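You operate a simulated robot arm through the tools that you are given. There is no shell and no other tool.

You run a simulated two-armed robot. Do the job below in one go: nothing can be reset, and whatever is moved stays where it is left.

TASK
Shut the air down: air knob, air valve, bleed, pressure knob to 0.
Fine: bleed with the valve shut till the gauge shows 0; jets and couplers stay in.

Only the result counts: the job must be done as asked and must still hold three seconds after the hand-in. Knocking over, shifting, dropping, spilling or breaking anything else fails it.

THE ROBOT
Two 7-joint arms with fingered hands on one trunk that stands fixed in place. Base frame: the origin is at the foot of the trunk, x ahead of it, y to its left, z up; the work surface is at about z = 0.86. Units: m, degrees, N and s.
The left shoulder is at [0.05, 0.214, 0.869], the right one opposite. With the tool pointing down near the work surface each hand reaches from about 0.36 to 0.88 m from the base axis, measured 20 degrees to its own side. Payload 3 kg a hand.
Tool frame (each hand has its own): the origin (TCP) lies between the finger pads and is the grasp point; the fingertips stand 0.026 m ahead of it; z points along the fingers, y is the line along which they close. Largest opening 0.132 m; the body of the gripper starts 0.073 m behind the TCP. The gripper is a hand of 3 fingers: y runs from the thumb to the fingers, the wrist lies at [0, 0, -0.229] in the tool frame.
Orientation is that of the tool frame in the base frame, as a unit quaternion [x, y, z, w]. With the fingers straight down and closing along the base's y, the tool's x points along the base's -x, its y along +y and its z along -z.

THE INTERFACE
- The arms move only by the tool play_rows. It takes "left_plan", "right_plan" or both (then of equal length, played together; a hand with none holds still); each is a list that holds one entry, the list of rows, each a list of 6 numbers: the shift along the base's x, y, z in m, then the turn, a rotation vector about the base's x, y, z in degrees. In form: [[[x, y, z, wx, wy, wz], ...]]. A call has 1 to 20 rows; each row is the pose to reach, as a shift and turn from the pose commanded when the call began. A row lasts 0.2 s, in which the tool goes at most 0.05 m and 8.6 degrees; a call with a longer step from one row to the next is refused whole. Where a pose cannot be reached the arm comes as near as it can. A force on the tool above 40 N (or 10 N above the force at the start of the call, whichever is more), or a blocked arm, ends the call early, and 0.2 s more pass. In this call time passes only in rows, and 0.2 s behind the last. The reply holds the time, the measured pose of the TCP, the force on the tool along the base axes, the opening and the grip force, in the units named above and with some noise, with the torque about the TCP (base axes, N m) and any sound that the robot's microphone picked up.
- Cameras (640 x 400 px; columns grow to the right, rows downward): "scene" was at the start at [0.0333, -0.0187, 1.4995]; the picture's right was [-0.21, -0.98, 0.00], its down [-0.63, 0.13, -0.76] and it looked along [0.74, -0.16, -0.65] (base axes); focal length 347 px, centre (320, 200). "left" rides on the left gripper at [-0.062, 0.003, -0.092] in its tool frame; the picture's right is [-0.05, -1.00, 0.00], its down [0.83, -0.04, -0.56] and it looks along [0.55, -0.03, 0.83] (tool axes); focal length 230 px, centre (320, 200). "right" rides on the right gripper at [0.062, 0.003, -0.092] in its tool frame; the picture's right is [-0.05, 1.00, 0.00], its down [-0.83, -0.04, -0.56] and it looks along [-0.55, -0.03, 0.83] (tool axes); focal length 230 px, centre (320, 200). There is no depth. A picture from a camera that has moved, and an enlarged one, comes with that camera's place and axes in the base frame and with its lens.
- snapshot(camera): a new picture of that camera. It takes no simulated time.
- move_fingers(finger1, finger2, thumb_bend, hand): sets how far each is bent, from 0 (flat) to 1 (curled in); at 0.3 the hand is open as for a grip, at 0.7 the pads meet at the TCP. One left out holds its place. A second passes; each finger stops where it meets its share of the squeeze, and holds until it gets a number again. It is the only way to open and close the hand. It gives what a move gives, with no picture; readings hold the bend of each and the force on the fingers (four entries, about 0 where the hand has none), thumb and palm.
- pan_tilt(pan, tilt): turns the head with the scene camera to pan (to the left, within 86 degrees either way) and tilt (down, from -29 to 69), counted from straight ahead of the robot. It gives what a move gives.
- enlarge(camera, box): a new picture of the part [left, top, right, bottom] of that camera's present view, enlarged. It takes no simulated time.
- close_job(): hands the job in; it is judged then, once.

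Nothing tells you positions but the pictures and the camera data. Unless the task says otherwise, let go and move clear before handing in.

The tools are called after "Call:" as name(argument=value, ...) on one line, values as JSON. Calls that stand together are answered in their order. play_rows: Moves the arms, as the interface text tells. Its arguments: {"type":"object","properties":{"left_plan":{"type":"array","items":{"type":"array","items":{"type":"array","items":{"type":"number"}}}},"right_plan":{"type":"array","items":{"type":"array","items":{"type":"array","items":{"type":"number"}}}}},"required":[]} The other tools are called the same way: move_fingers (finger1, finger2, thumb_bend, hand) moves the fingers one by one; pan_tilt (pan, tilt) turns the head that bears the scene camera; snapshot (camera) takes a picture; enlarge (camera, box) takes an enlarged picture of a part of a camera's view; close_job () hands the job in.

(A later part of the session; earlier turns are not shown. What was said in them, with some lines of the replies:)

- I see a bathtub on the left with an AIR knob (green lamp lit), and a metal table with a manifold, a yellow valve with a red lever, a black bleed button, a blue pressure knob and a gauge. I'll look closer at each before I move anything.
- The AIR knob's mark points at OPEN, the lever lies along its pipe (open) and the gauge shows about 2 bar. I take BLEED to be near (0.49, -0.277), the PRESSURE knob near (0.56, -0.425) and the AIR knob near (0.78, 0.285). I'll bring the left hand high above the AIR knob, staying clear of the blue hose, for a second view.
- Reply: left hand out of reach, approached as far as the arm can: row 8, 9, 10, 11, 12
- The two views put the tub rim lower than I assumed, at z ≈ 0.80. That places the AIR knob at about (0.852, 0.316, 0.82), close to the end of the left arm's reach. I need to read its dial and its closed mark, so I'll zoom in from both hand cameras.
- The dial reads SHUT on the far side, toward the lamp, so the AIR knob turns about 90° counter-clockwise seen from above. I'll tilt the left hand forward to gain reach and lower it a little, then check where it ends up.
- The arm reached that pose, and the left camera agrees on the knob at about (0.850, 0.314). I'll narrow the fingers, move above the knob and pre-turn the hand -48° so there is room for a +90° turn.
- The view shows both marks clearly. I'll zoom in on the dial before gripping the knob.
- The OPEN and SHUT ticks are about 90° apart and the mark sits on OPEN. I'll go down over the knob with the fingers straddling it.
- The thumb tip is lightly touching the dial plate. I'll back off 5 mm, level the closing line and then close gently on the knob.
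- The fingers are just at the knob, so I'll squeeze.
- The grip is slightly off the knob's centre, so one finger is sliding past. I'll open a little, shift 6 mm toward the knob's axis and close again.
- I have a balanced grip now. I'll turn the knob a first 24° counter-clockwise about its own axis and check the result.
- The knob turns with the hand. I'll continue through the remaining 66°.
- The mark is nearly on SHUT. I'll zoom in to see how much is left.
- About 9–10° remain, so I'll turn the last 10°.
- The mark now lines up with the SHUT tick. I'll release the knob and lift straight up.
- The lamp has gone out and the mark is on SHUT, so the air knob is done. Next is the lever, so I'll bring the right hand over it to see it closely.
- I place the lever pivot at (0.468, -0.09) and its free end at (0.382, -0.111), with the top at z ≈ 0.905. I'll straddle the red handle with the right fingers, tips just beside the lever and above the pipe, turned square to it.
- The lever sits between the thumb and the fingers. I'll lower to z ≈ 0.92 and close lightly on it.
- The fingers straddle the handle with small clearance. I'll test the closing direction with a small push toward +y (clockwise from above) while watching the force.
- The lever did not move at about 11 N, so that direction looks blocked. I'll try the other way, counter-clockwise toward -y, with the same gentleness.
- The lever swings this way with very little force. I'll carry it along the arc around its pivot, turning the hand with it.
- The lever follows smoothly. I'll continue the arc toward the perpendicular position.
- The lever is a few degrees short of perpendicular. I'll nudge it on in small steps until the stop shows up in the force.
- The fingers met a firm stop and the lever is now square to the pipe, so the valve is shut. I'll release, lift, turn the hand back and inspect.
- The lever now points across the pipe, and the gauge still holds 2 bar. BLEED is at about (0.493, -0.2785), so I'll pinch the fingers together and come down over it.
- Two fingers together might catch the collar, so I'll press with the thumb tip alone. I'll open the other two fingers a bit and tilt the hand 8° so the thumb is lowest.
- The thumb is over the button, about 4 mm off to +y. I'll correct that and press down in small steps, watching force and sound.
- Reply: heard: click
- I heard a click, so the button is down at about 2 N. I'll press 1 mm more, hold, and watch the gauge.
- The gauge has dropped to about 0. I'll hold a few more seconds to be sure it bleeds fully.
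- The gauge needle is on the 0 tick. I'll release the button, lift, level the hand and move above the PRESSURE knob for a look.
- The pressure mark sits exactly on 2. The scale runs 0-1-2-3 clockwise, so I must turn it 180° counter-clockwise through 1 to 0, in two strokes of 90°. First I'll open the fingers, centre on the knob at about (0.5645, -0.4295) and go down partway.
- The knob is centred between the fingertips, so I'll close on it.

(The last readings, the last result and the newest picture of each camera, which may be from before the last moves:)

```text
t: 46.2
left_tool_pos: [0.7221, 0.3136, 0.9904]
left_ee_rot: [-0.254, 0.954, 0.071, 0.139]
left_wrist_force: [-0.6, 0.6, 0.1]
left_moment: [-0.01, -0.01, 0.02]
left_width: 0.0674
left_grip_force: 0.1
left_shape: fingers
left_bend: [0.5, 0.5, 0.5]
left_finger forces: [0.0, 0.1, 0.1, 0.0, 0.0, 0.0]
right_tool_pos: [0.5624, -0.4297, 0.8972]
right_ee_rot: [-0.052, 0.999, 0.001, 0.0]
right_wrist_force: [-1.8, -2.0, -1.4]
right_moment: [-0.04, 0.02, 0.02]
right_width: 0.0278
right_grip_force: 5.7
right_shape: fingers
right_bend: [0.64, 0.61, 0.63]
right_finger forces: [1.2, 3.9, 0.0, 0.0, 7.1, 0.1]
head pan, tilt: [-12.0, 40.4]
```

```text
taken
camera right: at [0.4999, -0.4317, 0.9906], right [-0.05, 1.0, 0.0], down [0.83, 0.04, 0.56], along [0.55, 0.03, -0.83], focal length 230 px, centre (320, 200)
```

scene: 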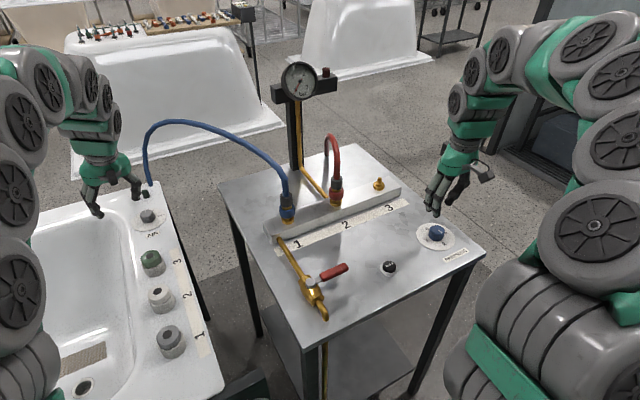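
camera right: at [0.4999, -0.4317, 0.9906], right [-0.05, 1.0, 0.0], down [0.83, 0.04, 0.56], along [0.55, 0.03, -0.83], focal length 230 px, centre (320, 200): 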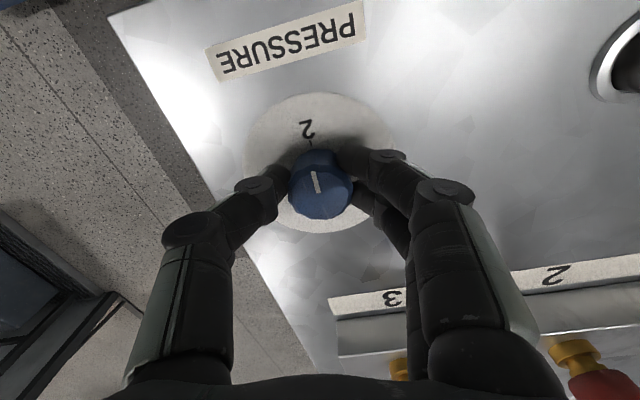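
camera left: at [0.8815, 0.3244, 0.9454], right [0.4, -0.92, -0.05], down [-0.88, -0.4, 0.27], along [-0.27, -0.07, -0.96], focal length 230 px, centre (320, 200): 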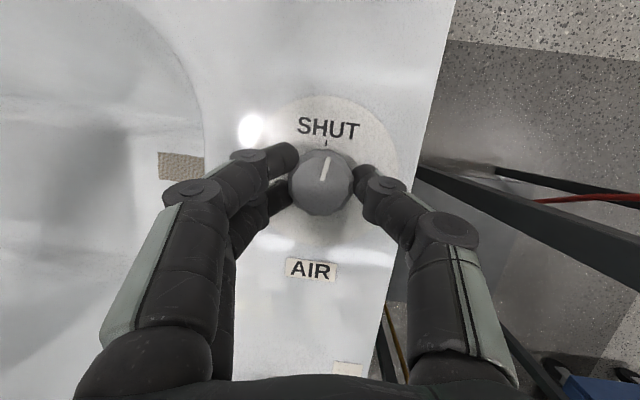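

Finger 1 sits a little off the centre line, so I'll re-centre 3 mm toward +x and re-grip.

Call:
move_fingers(hand="right", finger1=0.55, finger2=0.55, thumb_bend=0.55)

Call:
play_rows(right_plan=[[[0.0035, 0, -0.001, 0, 0, 0]]])

Call:
move_fingers(hand="right", finger1=0.66, finger2=0.66, thumb_bend=0.66)

```text
t: 47.2
left_tool_pos: [0.7221, 0.3131, 0.9904]
left_ee_rot: [-0.254, 0.954, 0.071, 0.139]
left_wrist_force: [0.2, 0.8, -0.1]
left_moment: [-0.03, 0.0, -0.02]
left_width: 0.0673
left_grip_force: 0.0
left_shape: fingers
left_bend: [0.5, 0.5, 0.5]
left_finger forces: [0.0, 0.0, 0.1, 0.0, 0.0, 0.0]
right_tool_pos: [0.5626, -0.431, 0.8986]
right_ee_rot: [-0.052, 0.999, 0.0, 0.0]
right_wrist_force: [-0.6, -0.5, 0.8]
right_moment: [-0.02, 0.01, 0.01]
right_width: 0.0505
right_grip_force: 0.1
right_shape: fingers
right_bend: [0.55, 0.55, 0.55]
right_finger forces: [0.0, 0.0, 0.1, 0.0, 0.0, 0.1]
head pan, tilt: [-12.0, 40.4]
```

```text
t: 47.6
left_tool_pos: [0.7224, 0.3122, 0.9915]
left_ee_rot: [-0.255, 0.954, 0.071, 0.139]
left_wrist_force: [-0.8, -0.1, 0.3]
left_moment: [0.0, -0.01, 0.05]
left_width: 0.067
left_grip_force: 0.0
left_shape: fingers
left_bend: [0.5, 0.5, 0.5]
left_finger forces: [0.0, 0.1, 0.1, 0.0, 0.1, 0.0]
right_tool_pos: [0.5667, -0.4294, 0.8966]
right_ee_rot: [-0.052, 0.999, 0.0, 0.0]
right_wrist_force: [-0.4, -0.4, -0.6]
right_moment: [0.0, 0.02, -0.04]
right_width: 0.0507
right_grip_force: 0.2
right_shape: fingers
right_bend: [0.55, 0.55, 0.55]
right_finger forces: [0.0, 0.1, 0.0, 0.1, 0.0, 0.0]
head pan, tilt: [-12.0, 40.4]
```

```text
t: 48.6
left_tool_pos: [0.7217, 0.313, 0.9902]
left_ee_rot: [-0.255, 0.954, 0.071, 0.139]
left_wrist_force: [0.4, 0.1, 0.2]
left_moment: [-0.02, -0.02, -0.01]
left_width: 0.0674
left_grip_force: 0.1
left_shape: fingers
left_bend: [0.5, 0.5, 0.5]
left_finger forces: [0.0, 0.1, 0.0, 0.1, 0.1, 0.0]
right_tool_pos: [0.5662, -0.4291, 0.8974]
right_ee_rot: [-0.051, 0.999, 0.0, 0.0]
right_wrist_force: [0.5, -1.3, -1.5]
right_moment: [-0.04, 0.0, -0.02]
right_width: 0.0307
right_grip_force: 6.2
right_shape: fingers
right_bend: [0.62, 0.62, 0.63]
right_finger forces: [2.5, 3.1, 0.0, 0.0, 7.1, 0.0]
head pan, tilt: [-12.0, 40.4]
```

The grip is balanced. I'll turn 40° counter-clockwise and check.

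Call:
play_rows(right_plan=[[[0, 0, 0, 0, 0, 8], [0, 0, 0, 0, 0, 16], [0, 0, 0, 0, 0, 24], [0, 0, 0, 0, 0, 32], [0, 0, 0, 0, 0, 40]]])

Call:
snapshot(camera="right")

```text
t: 49.8
left_tool_pos: [0.7211, 0.313, 0.9908]
left_ee_rot: [-0.255, 0.954, 0.072, 0.14]
left_wrist_force: [-1.2, -0.3, 0.3]
left_moment: [-0.03, -0.03, 0.01]
left_width: 0.0672
left_grip_force: 0.1
left_shape: fingers
left_bend: [0.5, 0.5, 0.5]
left_finger forces: [0.1, 0.1, 0.0, 0.0, 0.1, 0.0]
right_tool_pos: [0.5645, -0.429, 0.8971]
right_ee_rot: [-0.391, 0.92, 0.0, 0.0]
right_wrist_force: [2.7, -4.6, 0.6]
right_moment: [-0.12, -0.08, -0.04]
right_width: 0.0308
right_grip_force: 7.1
right_shape: fingers
right_bend: [0.63, 0.62, 0.63]
right_finger forces: [2.0, 2.6, 0.0, 0.1, 9.2, 0.1]
head pan, tilt: [-12.0, 40.4]
```

```text
taken
camera right: at [0.5196, -0.4705, 0.9891], right [-0.68, 0.73, 0.0], down [0.61, 0.57, 0.56], along [0.41, 0.38, -0.83], focal length 230 px, centre (320, 200)
```

right: 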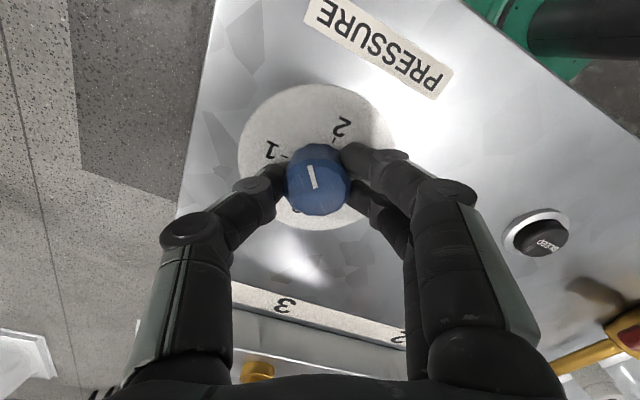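

The knob turns cleanly with the hand. I'll continue with a small centring shift.

Call:
play_rows(right_plan=[[[0.0005, -0.0007, 0, 0, 0, 8], [0.001, -0.0012, 0, 0, 0, 16], [0.001, -0.0015, 0, 0, 0, 24], [0.001, -0.0015, 0, 0, 0, 32], [0.001, -0.0015, 0, 0, 0, 40], [0.001, -0.0015, 0, 0, 0, 48], [0.001, -0.0015, 0, 0, 0, 56]]])

Call:
snapshot(camera="right")

Call:
snapshot(camera="scene")

```text
t: 51.3
left_tool_pos: [0.7225, 0.3133, 0.9912]
left_ee_rot: [-0.256, 0.954, 0.071, 0.139]
left_wrist_force: [1.2, 0.1, 0.0]
left_moment: [0.03, 0.04, 0.0]
left_width: 0.0672
left_grip_force: 0.0
left_shape: fingers
left_bend: [0.5, 0.5, 0.5]
left_finger forces: [0.1, 0.1, 0.1, 0.0, 0.0, 0.0]
right_tool_pos: [0.5357, -0.3882, 0.8899]
right_ee_rot: [0.736, -0.677, 0.012, 0.0]
right_wrist_force: [-3.0, 1.5, 22.6]
right_moment: [-0.03, 0.08, -0.02]
right_width: 0.0079
right_grip_force: 11.3
right_shape: fingers
right_bend: [0.7, 0.67, 0.69]
right_finger forces: [8.6, 4.0, 0.1, 0.1, 10.0, 0.0]
right hand out of reach, approached as far as the arm can: row 5, 6, 7
head pan, tilt: [-12.0, 40.4]
stopped in row 7 (right hand): the force on the tool passed its limit at 51 N (the readings are from after the stop); the commanded pose is now the measured one
```

```text
taken
camera right: at [0.5354, -0.4482, 0.9823], right [-1.0, -0.03, -0.02], down [-0.04, 0.84, 0.54], along [0.0, 0.54, -0.84], focal length 230 px, centre (320, 200)
```

right: 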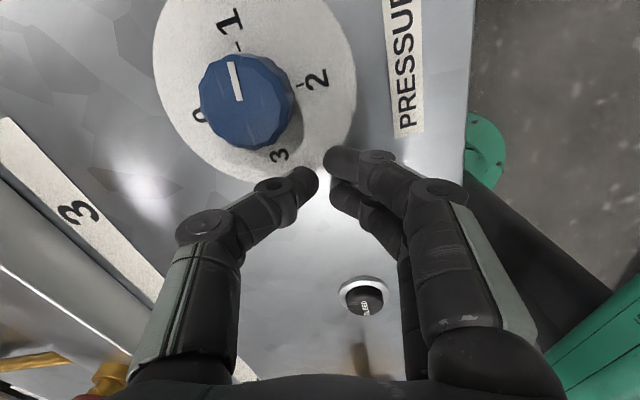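

```text
taken
```

scene: 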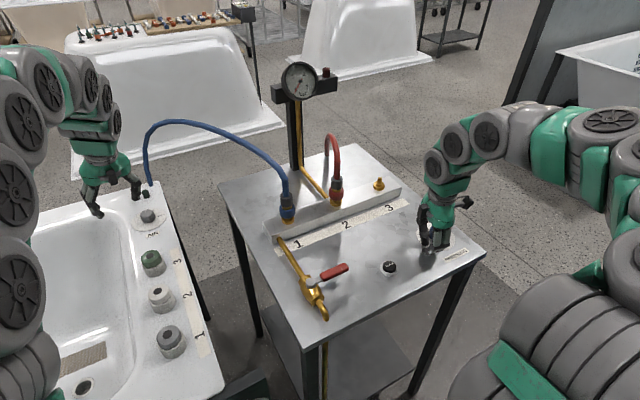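

The wrist reached its limit partway and the hand slid off the knob after it got to about 1. I'll lift now, open the fingers and turn the wrist back for a second stroke.

Call:
play_rows(right_plan=[[[0, 0, 0.015, 0, 0, 0], [0, 0, 0.04, 0, 0, 0], [0, 0, 0.08, 0, 0, 0]]])

Call:
move_fingers(hand="right", finger1=0.45, finger2=0.45, thumb_bend=0.45)

Call:
play_rows(right_plan=[[[0, -0.003, 0.002, 0, 0, -8], [0.005, -0.01, 0.002, 0, 0, -16], [0.01, -0.015, 0.002, 0, 0, -24], [0.015, -0.02, 0.002, 0, 0, -32], [0.02, -0.025, 0.002, 0, 0, -40], [0.025, -0.03, 0.002, 0, 0, -48], [0.03, -0.035, 0.002, 0, 0, -56], [0.03, -0.041, 0.002, 0, 0, -64], [0.03, -0.041, 0.002, 0, 0, -72], [0.03, -0.041, 0.002, 0, 0, -80], [0.03, -0.041, 0.002, 0, 0, -88], [0.03, -0.041, 0.002, 0, 0, -96], [0.03, -0.041, 0.002, 0, 0, -104], [0.03, -0.041, 0.002, 0, 0, -112], [0.03, -0.041, 0.002, 0, 0, -116]]])

Call:
snapshot(camera="right")

Call:
snapshot(camera="scene")

```text
t: 52.1
left_tool_pos: [0.7221, 0.3129, 0.9905]
left_ee_rot: [-0.255, 0.954, 0.072, 0.139]
left_wrist_force: [0.6, -0.8, -1.1]
left_moment: [0.0, -0.01, -0.01]
left_width: 0.0674
left_grip_force: 0.0
left_shape: fingers
left_bend: [0.5, 0.5, 0.5]
left_finger forces: [0.0, 0.0, 0.0, 0.0, 0.0, 0.1]
right_tool_pos: [0.5231, -0.3834, 0.9646]
right_ee_rot: [0.734, -0.679, 0.012, 0.002]
right_wrist_force: [-0.9, -0.1, 0.3]
right_moment: [0.02, -0.02, 0.02]
right_width: 0.0162
right_grip_force: 0.1
right_shape: fingers
right_bend: [0.66, 0.66, 0.66]
right_finger forces: [0.0, 0.0, 0.0, 0.1, 0.1, 0.1]
right hand out of reach, approached as far as the arm can: row 2, 3
head pan, tilt: [-12.0, 40.4]
```

```text
t: 53.1
left_tool_pos: [0.7217, 0.3127, 0.991]
left_ee_rot: [-0.255, 0.954, 0.072, 0.14]
left_wrist_force: [-0.3, 0.3, 0.5]
left_moment: [0.0, 0.01, -0.03]
left_width: 0.0672
left_grip_force: 0.0
left_shape: fingers
left_bend: [0.5, 0.5, 0.5]
left_finger forces: [0.0, 0.2, 0.1, 0.0, 0.0, 0.0]
right_tool_pos: [0.523, -0.3832, 0.9651]
right_ee_rot: [0.734, -0.679, 0.012, 0.001]
right_wrist_force: [0.1, 0.2, 0.6]
right_moment: [0.01, 0.01, 0.0]
right_width: 0.0843
right_grip_force: 0.0
right_shape: fingers
right_bend: [0.45, 0.45, 0.45]
right_finger forces: [0.0, 0.1, 0.0, 0.0, 0.0, 0.0]
head pan, tilt: [-12.0, 40.4]
```

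```text
t: 56.3
left_tool_pos: [0.722, 0.3135, 0.9895]
left_ee_rot: [-0.255, 0.954, 0.071, 0.14]
left_wrist_force: [0.3, 0.4, -0.3]
left_moment: [0.01, 0.03, 0.03]
left_width: 0.0675
left_grip_force: 0.1
left_shape: fingers
left_bend: [0.5, 0.5, 0.5]
left_finger forces: [0.0, 0.0, 0.1, 0.0, 0.0, 0.0]
right_tool_pos: [0.5501, -0.4235, 0.9661]
right_ee_rot: [0.186, 0.983, -0.005, -0.01]
right_wrist_force: [0.4, -0.2, 0.4]
right_moment: [-0.01, 0.02, 0.0]
right_width: 0.084
right_grip_force: 0.0
right_shape: fingers
right_bend: [0.45, 0.45, 0.45]
right_finger forces: [0.1, 0.1, 0.0, 0.0, 0.0, 0.1]
head pan, tilt: [-12.0, 40.4]
```

```text
taken
camera right: at [0.4951, -0.397, 1.0592], right [0.41, 0.91, -0.01], down [0.77, -0.34, 0.54], along [0.49, -0.23, -0.84], focal length 230 px, centre (320, 200)
```

right: 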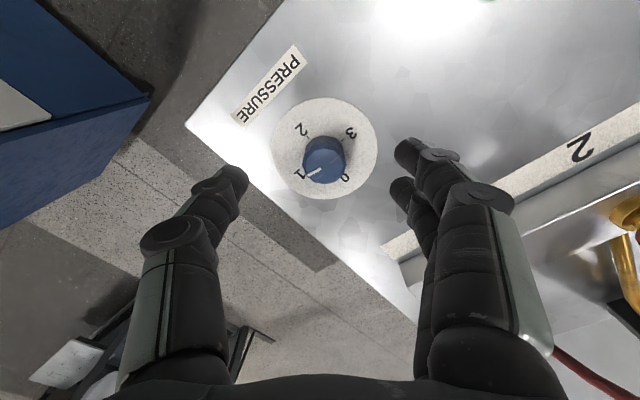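

```text
taken
```

scene: 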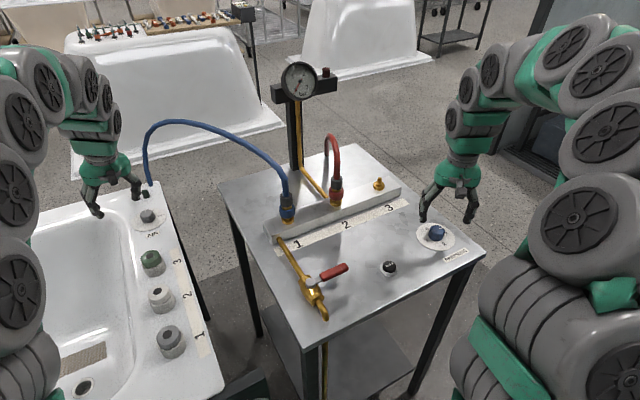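

The wrist is now at about -21°, leaving room for a full 90° stroke. I'll centre over the knob and check the position before going down.

Call:
play_rows(right_plan=[[[0.014, -0.006, -0.015, 0, 0, 0], [0.014, -0.006, -0.02, 0, 0, 0]]])

Call:
snapshot(camera="right")

Call:
enlarge(camera="right", box=[250, 80, 400, 230])

```text
t: 56.9
left_tool_pos: [0.7225, 0.3141, 0.9899]
left_ee_rot: [-0.255, 0.954, 0.071, 0.14]
left_wrist_force: [-0.5, 1.0, 0.4]
left_moment: [0.0, 0.0, -0.01]
left_width: 0.0673
left_grip_force: 0.0
left_shape: fingers
left_bend: [0.5, 0.5, 0.5]
left_finger forces: [0.0, 0.1, 0.1, 0.0, 0.0, 0.0]
right_tool_pos: [0.5645, -0.4299, 0.9454]
right_ee_rot: [0.185, 0.983, -0.004, -0.009]
right_wrist_force: [0.5, -0.3, 0.5]
right_moment: [-0.01, 0.02, 0.0]
right_width: 0.0842
right_grip_force: 0.1
right_shape: fingers
right_bend: [0.45, 0.45, 0.45]
right_finger forces: [0.0, 0.1, 0.0, 0.0, 0.0, 0.1]
head pan, tilt: [-12.0, 40.4]
```

```text
taken
camera right: at [0.5085, -0.4033, 1.0392], right [0.41, 0.91, -0.01], down [0.77, -0.34, 0.54], along [0.49, -0.23, -0.84], focal length 230 px, centre (320, 200)
```

right: 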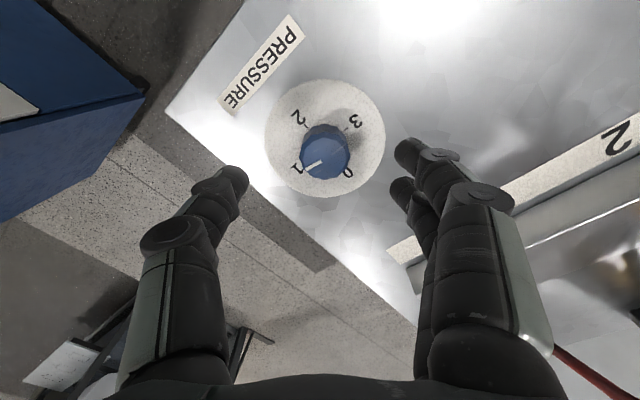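

```text
2.67 times, centred on (325, 155) of right
camera zoom: at [0.5085, -0.4033, 1.0392], right [0.41, 0.91, -0.01], down [0.77, -0.34, 0.54], along [0.49, -0.23, -0.84], focal length 614 px, centre (307, 320)
```

zoom: 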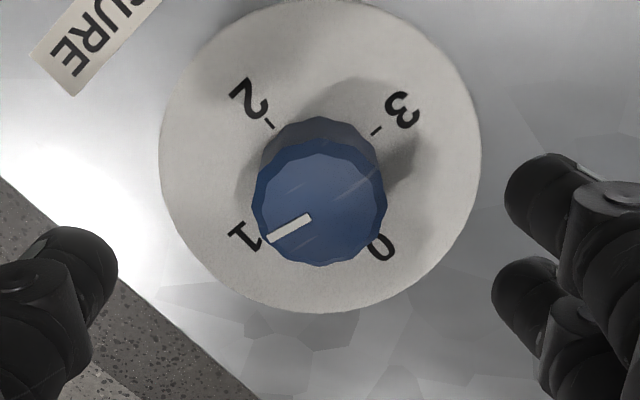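

The mark is about 5° short of 1, so I need roughly 95° more. I'll turn the wrist back another 14° for margin and then go down.

Call:
play_rows(right_plan=[[[0.0008, 0, -0.01, 0, 0, -7], [0.0008, 0, -0.02, 0, 0, -14], [0.0008, 0, -0.03, 0, 0, -14], [0.0008, 0, -0.04, 0, 0, -14], [0.0008, 0, -0.048, 0, 0, -14]]])

Call:
move_fingers(hand="right", finger1=0.66, finger2=0.66, thumb_bend=0.66)

Call:
snapshot(camera="right")

```text
t: 58.1
left_tool_pos: [0.7234, 0.3128, 0.9914]
left_ee_rot: [-0.256, 0.954, 0.071, 0.139]
left_wrist_force: [0.1, 0.5, 0.5]
left_moment: [-0.01, -0.02, -0.02]
left_width: 0.0672
left_grip_force: 0.0
left_shape: fingers
left_bend: [0.5, 0.5, 0.5]
left_finger forces: [0.1, 0.0, 0.0, 0.0, 0.1, 0.0]
right_tool_pos: [0.566, -0.4314, 0.899]
right_ee_rot: [0.303, 0.953, -0.003, -0.01]
right_wrist_force: [-0.1, -0.5, 0.1]
right_moment: [0.01, -0.03, 0.02]
right_width: 0.0841
right_grip_force: 0.0
right_shape: fingers
right_bend: [0.45, 0.45, 0.45]
right_finger forces: [0.0, 0.0, 0.0, 0.1, 0.1, 0.0]
head pan, tilt: [-12.0, 40.4]
```

```text
t: 59.1
left_tool_pos: [0.7227, 0.3129, 0.9919]
left_ee_rot: [-0.255, 0.954, 0.071, 0.139]
left_wrist_force: [-0.3, 0.1, 1.0]
left_moment: [-0.01, -0.02, 0.01]
left_width: 0.0672
left_grip_force: 0.1
left_shape: fingers
left_bend: [0.5, 0.5, 0.5]
left_finger forces: [0.1, 0.0, 0.0, 0.0, 0.0, 0.1]
right_tool_pos: [0.5658, -0.4324, 0.8977]
right_ee_rot: [0.303, 0.953, -0.004, -0.01]
right_wrist_force: [2.4, 5.7, -3.6]
right_moment: [0.08, -0.04, 0.03]
right_width: 0.0317
right_grip_force: 7.0
right_shape: fingers
right_bend: [0.6, 0.6, 0.64]
right_finger forces: [5.1, 5.0, 0.1, 0.1, 4.1, 0.1]
head pan, tilt: [-12.0, 40.4]
```

```text
taken
camera right: at [0.5183, -0.3926, 0.992], right [0.62, 0.79, -0.01], down [0.66, -0.51, 0.54], along [0.42, -0.34, -0.84], focal length 230 px, centre (320, 200)
```

right: 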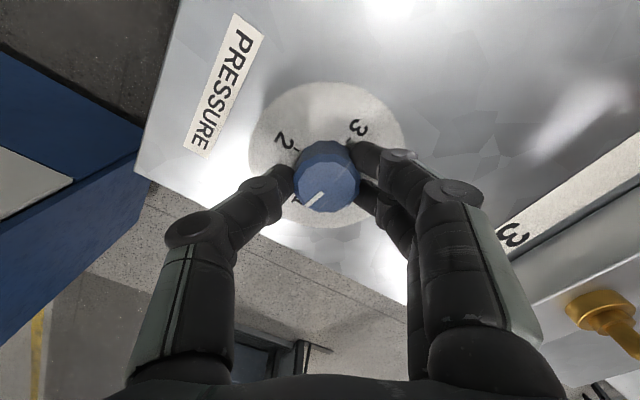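

The grip is sound with a small sideways bias. I'll shift about 3 mm to centre it and turn 48°.

Call:
play_rows(right_plan=[[[0.0015, 0.002, 0, 0, 0, 0], [0.0015, 0.0022, 0, 0, 0, 8], [0.0015, 0.0022, 0, 0, 0, 16], [0.0015, 0.0022, 0, 0, 0, 24], [0.0015, 0.0022, 0, 0, 0, 32], [0.0015, 0.0022, 0, 0, 0, 40], [0.0015, 0.0022, 0, 0, 0, 48]]])

Call:
snapshot(camera="right")

```text
t: 60.7
left_tool_pos: [0.7223, 0.3119, 0.9911]
left_ee_rot: [-0.255, 0.954, 0.071, 0.139]
left_wrist_force: [-0.3, 0.0, -0.4]
left_moment: [0.02, -0.01, 0.03]
left_width: 0.0674
left_grip_force: 0.1
left_shape: fingers
left_bend: [0.5, 0.5, 0.5]
left_finger forces: [0.1, 0.0, 0.1, 0.0, 0.0, 0.1]
right_tool_pos: [0.5662, -0.428, 0.8983]
right_ee_rot: [-0.111, 0.994, -0.007, -0.007]
right_wrist_force: [2.4, -2.7, -0.5]
right_moment: [-0.13, -0.08, -0.05]
right_width: 0.0307
right_grip_force: 6.8
right_shape: fingers
right_bend: [0.62, 0.61, 0.63]
right_finger forces: [2.5, 3.7, 0.0, 0.0, 8.1, 0.1]
head pan, tilt: [-12.0, 40.4]
```

```text
taken
camera right: at [0.5062, -0.4369, 0.9923], right [-0.17, 0.99, -0.01], down [0.83, 0.15, 0.54], along [0.54, 0.08, -0.84], focal length 230 px, centre (320, 200)
```

right: 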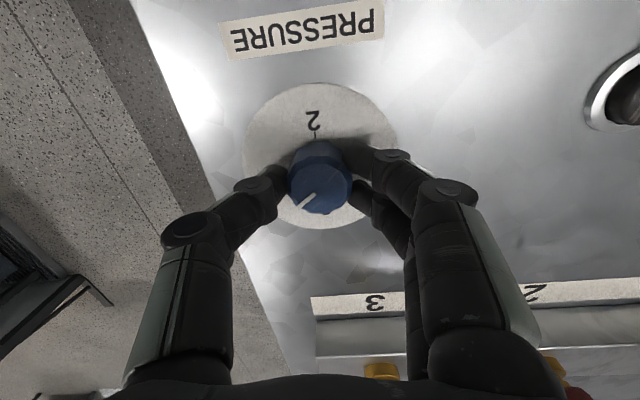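

Call:
play_rows(right_plan=[[[0.0005, -0.0008, 0, 0, 0, 8], [0.0007, -0.001, 0, 0, 0, 16], [0.0007, -0.001, 0, 0, 0, 24], [0.0007, -0.001, 0, 0, 0, 32], [0.0007, -0.001, 0, 0, 0, 40]]])

Call:
snapshot(camera="right")

Call:
enlarge(camera="right", box=[240, 80, 400, 240])

Call:
enlarge(camera="scene", box=[390, 200, 480, 265])

```text
t: 61.9
left_tool_pos: [0.7227, 0.3141, 0.9901]
left_ee_rot: [-0.254, 0.954, 0.071, 0.141]
left_wrist_force: [0.3, -0.2, -0.3]
left_moment: [-0.01, 0.01, 0.03]
left_width: 0.0673
left_grip_force: 0.0
left_shape: fingers
left_bend: [0.5, 0.5, 0.5]
left_finger forces: [0.1, 0.0, 0.0, 0.0, 0.0, 0.0]
right_tool_pos: [0.5657, -0.4292, 0.8985]
right_ee_rot: [-0.445, 0.896, -0.01, -0.005]
right_wrist_force: [1.7, -3.6, 3.7]
right_moment: [-0.1, -0.11, -0.01]
right_width: 0.0307
right_grip_force: 7.5
right_shape: fingers
right_bend: [0.63, 0.62, 0.63]
right_finger forces: [3.4, 3.6, 0.0, 0.0, 9.2, 0.1]
head pan, tilt: [-12.0, 40.4]
```

```text
taken
camera right: at [0.5261, -0.4737, 0.9917], right [-0.76, 0.64, -0.01], down [0.54, 0.65, 0.54], along [0.36, 0.41, -0.84], focal length 230 px, centre (320, 200)
```

right: 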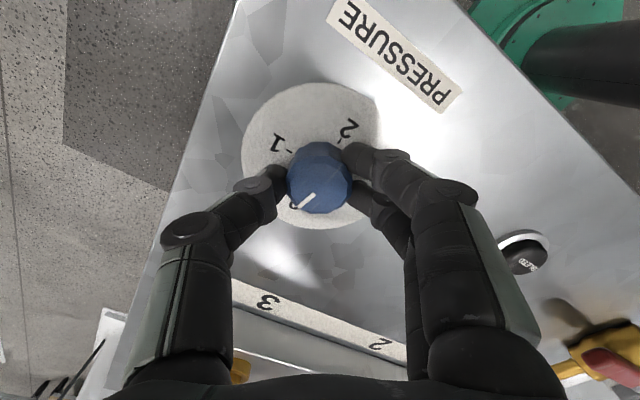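

```text
2.50 times, centred on (320, 160) of right
camera zoom: at [0.5261, -0.4737, 0.9917], right [-0.76, 0.64, -0.01], down [0.54, 0.65, 0.54], along [0.36, 0.41, -0.84], focal length 575 px, centre (320, 300)
```

zoom: 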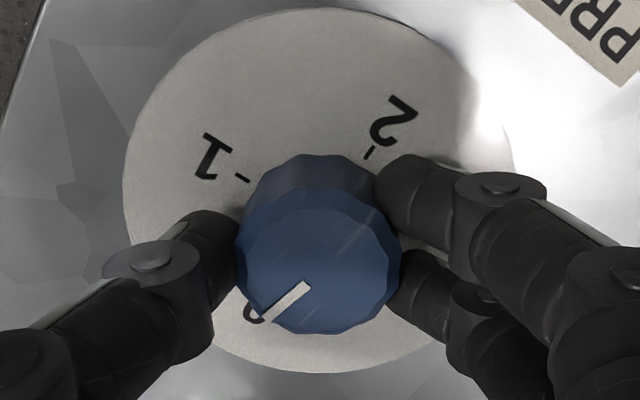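

```text
6.15 times, centred on (435, 232) of scene
camera zoom: at [0.0333, -0.0187, 1.4995], right [-0.21, -0.98, 0.0], down [-0.63, 0.13, -0.76], along [0.74, -0.16, -0.65], focal length 2137 px, centre (-388, 0)
```

zoom: 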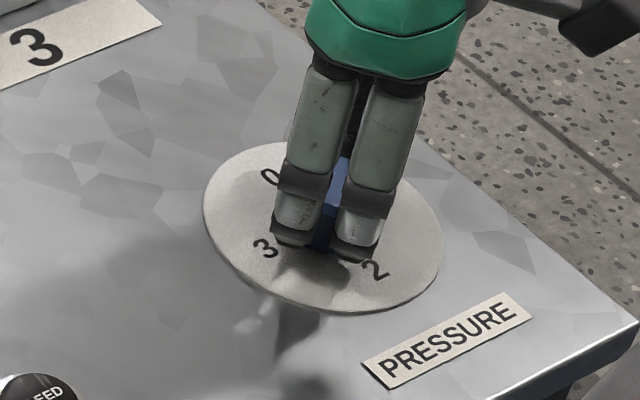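

By my geometry the mark heads about 7° and the 0 tick about 16.7°, so roughly 9° remain. I'll turn that and look again.

Call:
play_rows(right_plan=[[[0, 0, 0, 0, 0, 4.5], [0, 0, 0, 0, 0, 9]]])

Call:
enlarge(camera="right", box=[240, 80, 400, 240])

```text
t: 62.5
left_tool_pos: [0.7228, 0.3129, 0.9909]
left_ee_rot: [-0.255, 0.954, 0.072, 0.139]
left_wrist_force: [0.1, 0.9, -0.6]
left_moment: [0.01, 0.01, 0.01]
left_width: 0.0672
left_grip_force: 0.0
left_shape: fingers
left_bend: [0.5, 0.5, 0.5]
left_finger forces: [0.1, 0.0, 0.0, 0.1, 0.1, 0.0]
right_tool_pos: [0.5678, -0.4311, 0.8984]
right_ee_rot: [-0.514, 0.858, -0.011, -0.004]
right_wrist_force: [-0.5, -3.9, 8.5]
right_moment: [-0.12, 0.0, -0.01]
right_width: 0.0308
right_grip_force: 8.9
right_shape: fingers
right_bend: [0.63, 0.62, 0.63]
right_finger forces: [5.2, 4.3, 0.0, 0.0, 8.6, 0.0]
head pan, tilt: [-12.0, 40.4]
```

```text
2.50 times, centred on (320, 160) of right
camera zoom: at [0.534, -0.4794, 0.9911], right [-0.86, 0.52, -0.01], down [0.43, 0.72, 0.54], along [0.29, 0.46, -0.84], focal length 575 px, centre (320, 300)
```

zoom: 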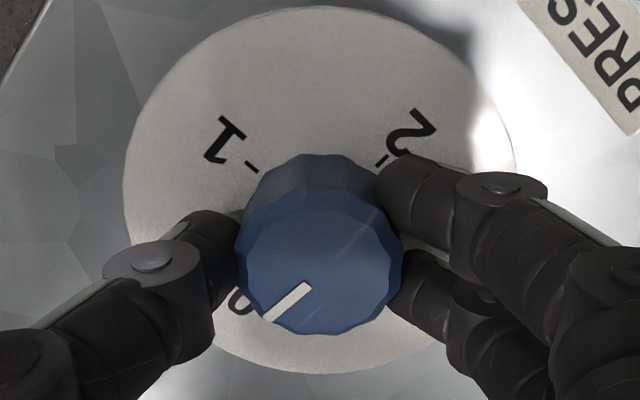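

The mark and the 0 tick now agree to within about 2°. I'll release, lift straight up and check from above.

Call:
move_fingers(hand="right", finger1=0.47, finger2=0.47, thumb_bend=0.47)

Call:
play_rows(right_plan=[[[0, 0, 0.015, 0, 0, -4], [0, 0, 0.03, 0, 0, -8], [0, 0, 0.05, 0, 0, -16], [0, 0, 0.07, 0, 0, -24], [0, 0, 0.09, 0, 0, -32], [0, 0, 0.1, 0, 0, -40], [-0.01, 0, 0.11, 0, 0, -46]]])

Call:
snapshot(camera="right")

Call:
enlarge(camera="right", box=[240, 70, 380, 200])

Call:
enlarge(camera="scene", box=[400, 205, 480, 265])

Call:
enlarge(camera="scene", box=[260, 50, 350, 106])

```text
t: 63.5
left_tool_pos: [0.7234, 0.3136, 0.9911]
left_ee_rot: [-0.256, 0.954, 0.071, 0.139]
left_wrist_force: [-0.3, 0.1, 0.6]
left_moment: [0.01, 0.03, 0.0]
left_width: 0.0671
left_grip_force: 0.1
left_shape: fingers
left_bend: [0.5, 0.5, 0.5]
left_finger forces: [0.0, 0.1, 0.0, 0.0, 0.0, 0.0]
right_tool_pos: [0.5672, -0.4297, 0.8984]
right_ee_rot: [-0.513, 0.858, -0.01, -0.004]
right_wrist_force: [0.0, 0.2, 0.6]
right_moment: [-0.01, 0.01, -0.03]
right_width: 0.0774
right_grip_force: 0.0
right_shape: fingers
right_bend: [0.47, 0.47, 0.47]
right_finger forces: [0.1, 0.0, 0.0, 0.1, 0.0, 0.0]
head pan, tilt: [-12.0, 40.4]
```

```text
t: 65.1
left_tool_pos: [0.7228, 0.3133, 0.991]
left_ee_rot: [-0.256, 0.954, 0.072, 0.14]
left_wrist_force: [0.4, 0.1, -0.3]
left_moment: [0.01, -0.01, -0.02]
left_width: 0.0673
left_grip_force: 0.1
left_shape: fingers
left_bend: [0.5, 0.5, 0.5]
left_finger forces: [0.1, 0.0, 0.0, 0.1, 0.0, 0.0]
right_tool_pos: [0.5582, -0.4288, 1.0095]
right_ee_rot: [-0.136, 0.991, -0.007, -0.008]
right_wrist_force: [-0.1, -0.5, -0.3]
right_moment: [0.0, 0.01, -0.01]
right_width: 0.0775
right_grip_force: 0.1
right_shape: fingers
right_bend: [0.47, 0.47, 0.47]
right_finger forces: [0.0, 0.0, 0.1, 0.0, 0.0, 0.1]
head pan, tilt: [-12.0, 40.4]
```

```text
taken
camera right: at [0.4979, -0.44, 1.1026], right [-0.22, 0.98, -0.01], down [0.82, 0.19, 0.54], along [0.53, 0.11, -0.84], focal length 230 px, centre (320, 200)
```

right: 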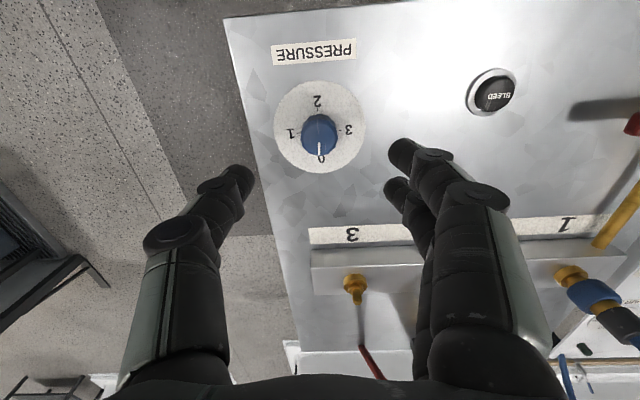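

```text
3.08 times, centred on (310, 135) of right
camera zoom: at [0.4979, -0.44, 1.1026], right [-0.22, 0.98, -0.01], down [0.82, 0.19, 0.54], along [0.53, 0.11, -0.84], focal length 708 px, centre (351, 400)
```

zoom: 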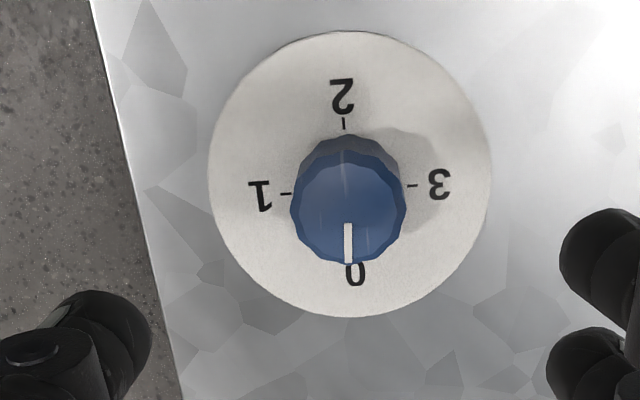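

```text
6.67 times, centred on (440, 235) of scene
camera zoom: at [0.0333, -0.0186, 1.4995], right [-0.21, -0.98, 0.0], down [-0.63, 0.13, -0.76], along [0.74, -0.16, -0.65], focal length 2315 px, centre (-480, -33)
```

zoom: 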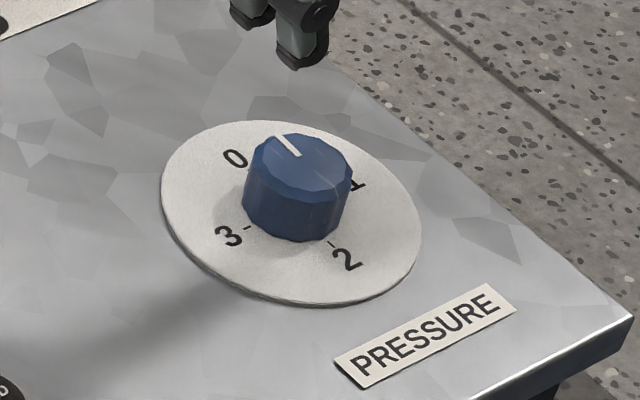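

```text
7.11 times, centred on (305, 78) of scene
camera zoom: at [0.0333, -0.0186, 1.4995], right [-0.21, -0.98, 0.0], down [-0.63, 0.13, -0.76], along [0.74, -0.16, -0.65], focal length 2470 px, centre (427, 1068)
```

zoom: 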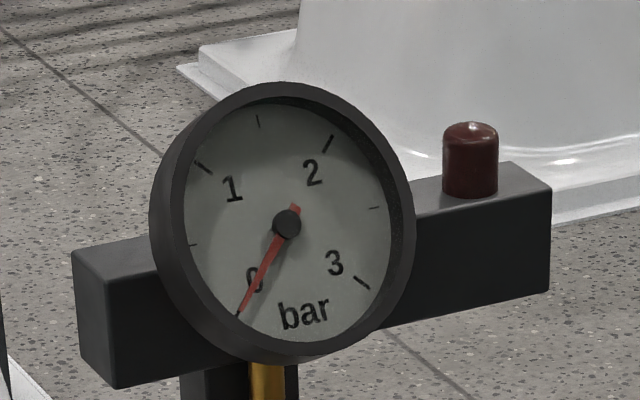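

The pressure mark is on 0, the gauge stays at 0 and the lamp is off. I'll move both hands up and clear, then take a last overall look.

Call:
play_rows(right_plan=[[[0, 0, 0.03, 0, 0, 0], [-0.02, 0.01, 0.06, 0, 0, 0], [-0.05, 0.03, 0.09, 0, 0, 0], [-0.08, 0.05, 0.12, 0, 0, 0], [-0.1, 0.07, 0.14, 0, 0, 0], [-0.1, 0.08, 0.15, 0, 0, 0]]], left_plan=[[[0, 0, 0.02, 0, 0, 0], [-0.03, 0, 0.05, 0, 0, 0], [-0.07, 0, 0.07, 0, 0, 0], [-0.11, 0, 0.09, 0, 0, 0], [-0.15, 0, 0.1, 0, 0, 0], [-0.19, 0, 0.11, 0, 0, 0]]])

Call:
snapshot(camera="scene")

Call:
enlarge(camera="scene", box=[100, 170, 220, 245])

Call:
enlarge(camera="scene", box=[250, 170, 410, 330])

Call:
snapshot(camera="right")

Call:
enlarge(camera="scene", box=[280, 60, 320, 95])

```text
t: 66.5
left_tool_pos: [0.5317, 0.311, 1.0996]
left_ee_rot: [-0.254, 0.954, 0.072, 0.139]
left_wrist_force: [0.2, 0.8, -0.2]
left_moment: [0.03, 0.02, -0.02]
left_width: 0.0674
left_grip_force: 0.1
left_shape: fingers
left_bend: [0.5, 0.5, 0.5]
left_finger forces: [0.1, 0.1, 0.0, 0.0, 0.0, 0.1]
right_tool_pos: [0.4545, -0.3491, 1.1585]
right_ee_rot: [-0.137, 0.991, -0.007, -0.007]
right_wrist_force: [0.3, 0.4, -0.3]
right_moment: [-0.03, -0.04, 0.0]
right_width: 0.0773
right_grip_force: 0.0
right_shape: fingers
right_bend: [0.47, 0.47, 0.47]
right_finger forces: [0.0, 0.0, 0.1, 0.0, 0.0, 0.0]
head pan, tilt: [-12.0, 40.4]
```

```text
taken
```

scene: 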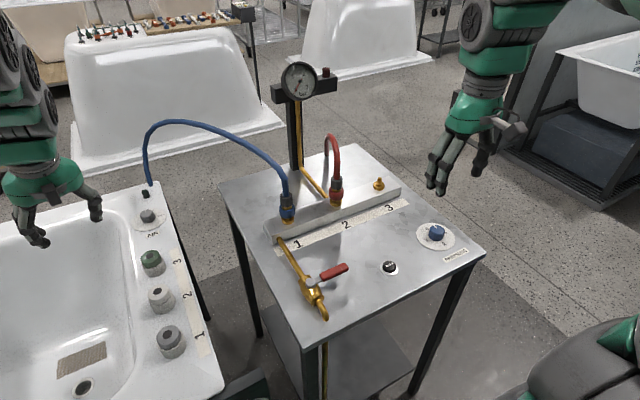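

```text
5.33 times, centred on (160, 208) of scene
camera zoom: at [0.0332, -0.0187, 1.4995], right [-0.21, -0.98, 0.0], down [-0.63, 0.13, -0.76], along [0.74, -0.16, -0.65], focal length 1852 px, centre (1173, 160)
```

zoom: 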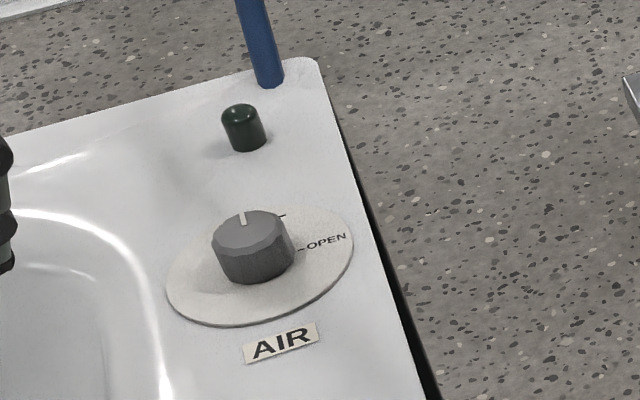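

```text
2.50 times, centred on (330, 250) of scene
camera zoom: at [0.0332, -0.0187, 1.4995], right [-0.21, -0.98, 0.0], down [-0.63, 0.13, -0.76], along [0.74, -0.16, -0.65], focal length 868 px, centre (295, 75)
```

zoom: 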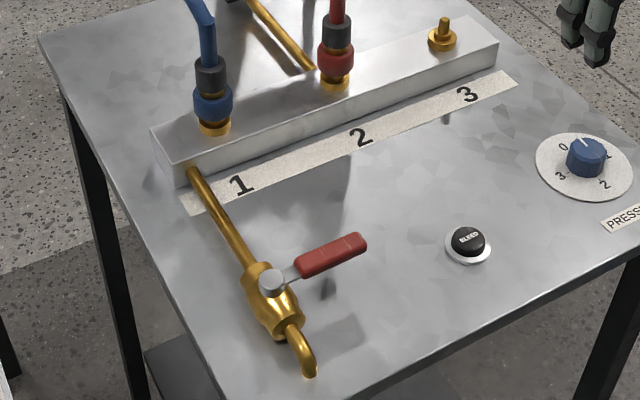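

```text
taken
camera right: at [0.3953, -0.3599, 1.253], right [-0.22, 0.98, -0.01], down [0.82, 0.19, 0.54], along [0.53, 0.11, -0.84], focal length 230 px, centre (320, 200)
```

right: 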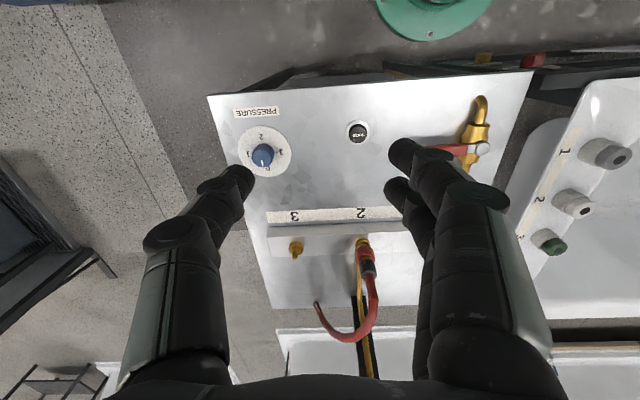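

```text
11.43 times, centred on (300, 78) of scene
camera zoom: at [0.0332, -0.0187, 1.4995], right [-0.21, -0.98, 0.0], down [-0.63, 0.13, -0.76], along [0.74, -0.16, -0.65], focal length 3969 px, centre (549, 1600)
```

zoom: 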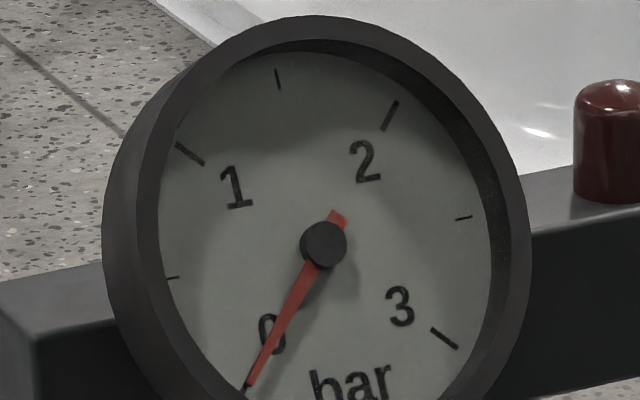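

The final look shows the AIR knob on SHUT with its lamp out, the lever across the pipe, the gauge on 0, and the pressure knob on 0 to within about 3°. Couplers, hoses and jets look in place and both hands are clear, so I'm handing the job in.

Call:
close_job()

```text
The job is handed in.
```

The air is shut down and the job is handed in. My last pictures show everything as you asked:

- **Air knob:** turned to SHUT, and its lamp went out.
- **Air valve:** the lever is turned to its stop, square across the pipe.
- **Bleed:** held with the valve shut until the gauge read 0. The gauge was still on 0 in the final picture.
- **Pressure knob:** turned from 2 to 0. I measured the mark about 2–3° short of the tick, roughly 0.03 bar on its scale.
- **Everything else:** the jets, couplers and hoses look in place, and both hands are clear.

During the first turn of the pressure knob, the right wrist reached its limit. The hand slid off and pressed down with a force spike of 51 N before it stopped. I saw no shift or damage afterwards, and I finished the turn with a second grip.
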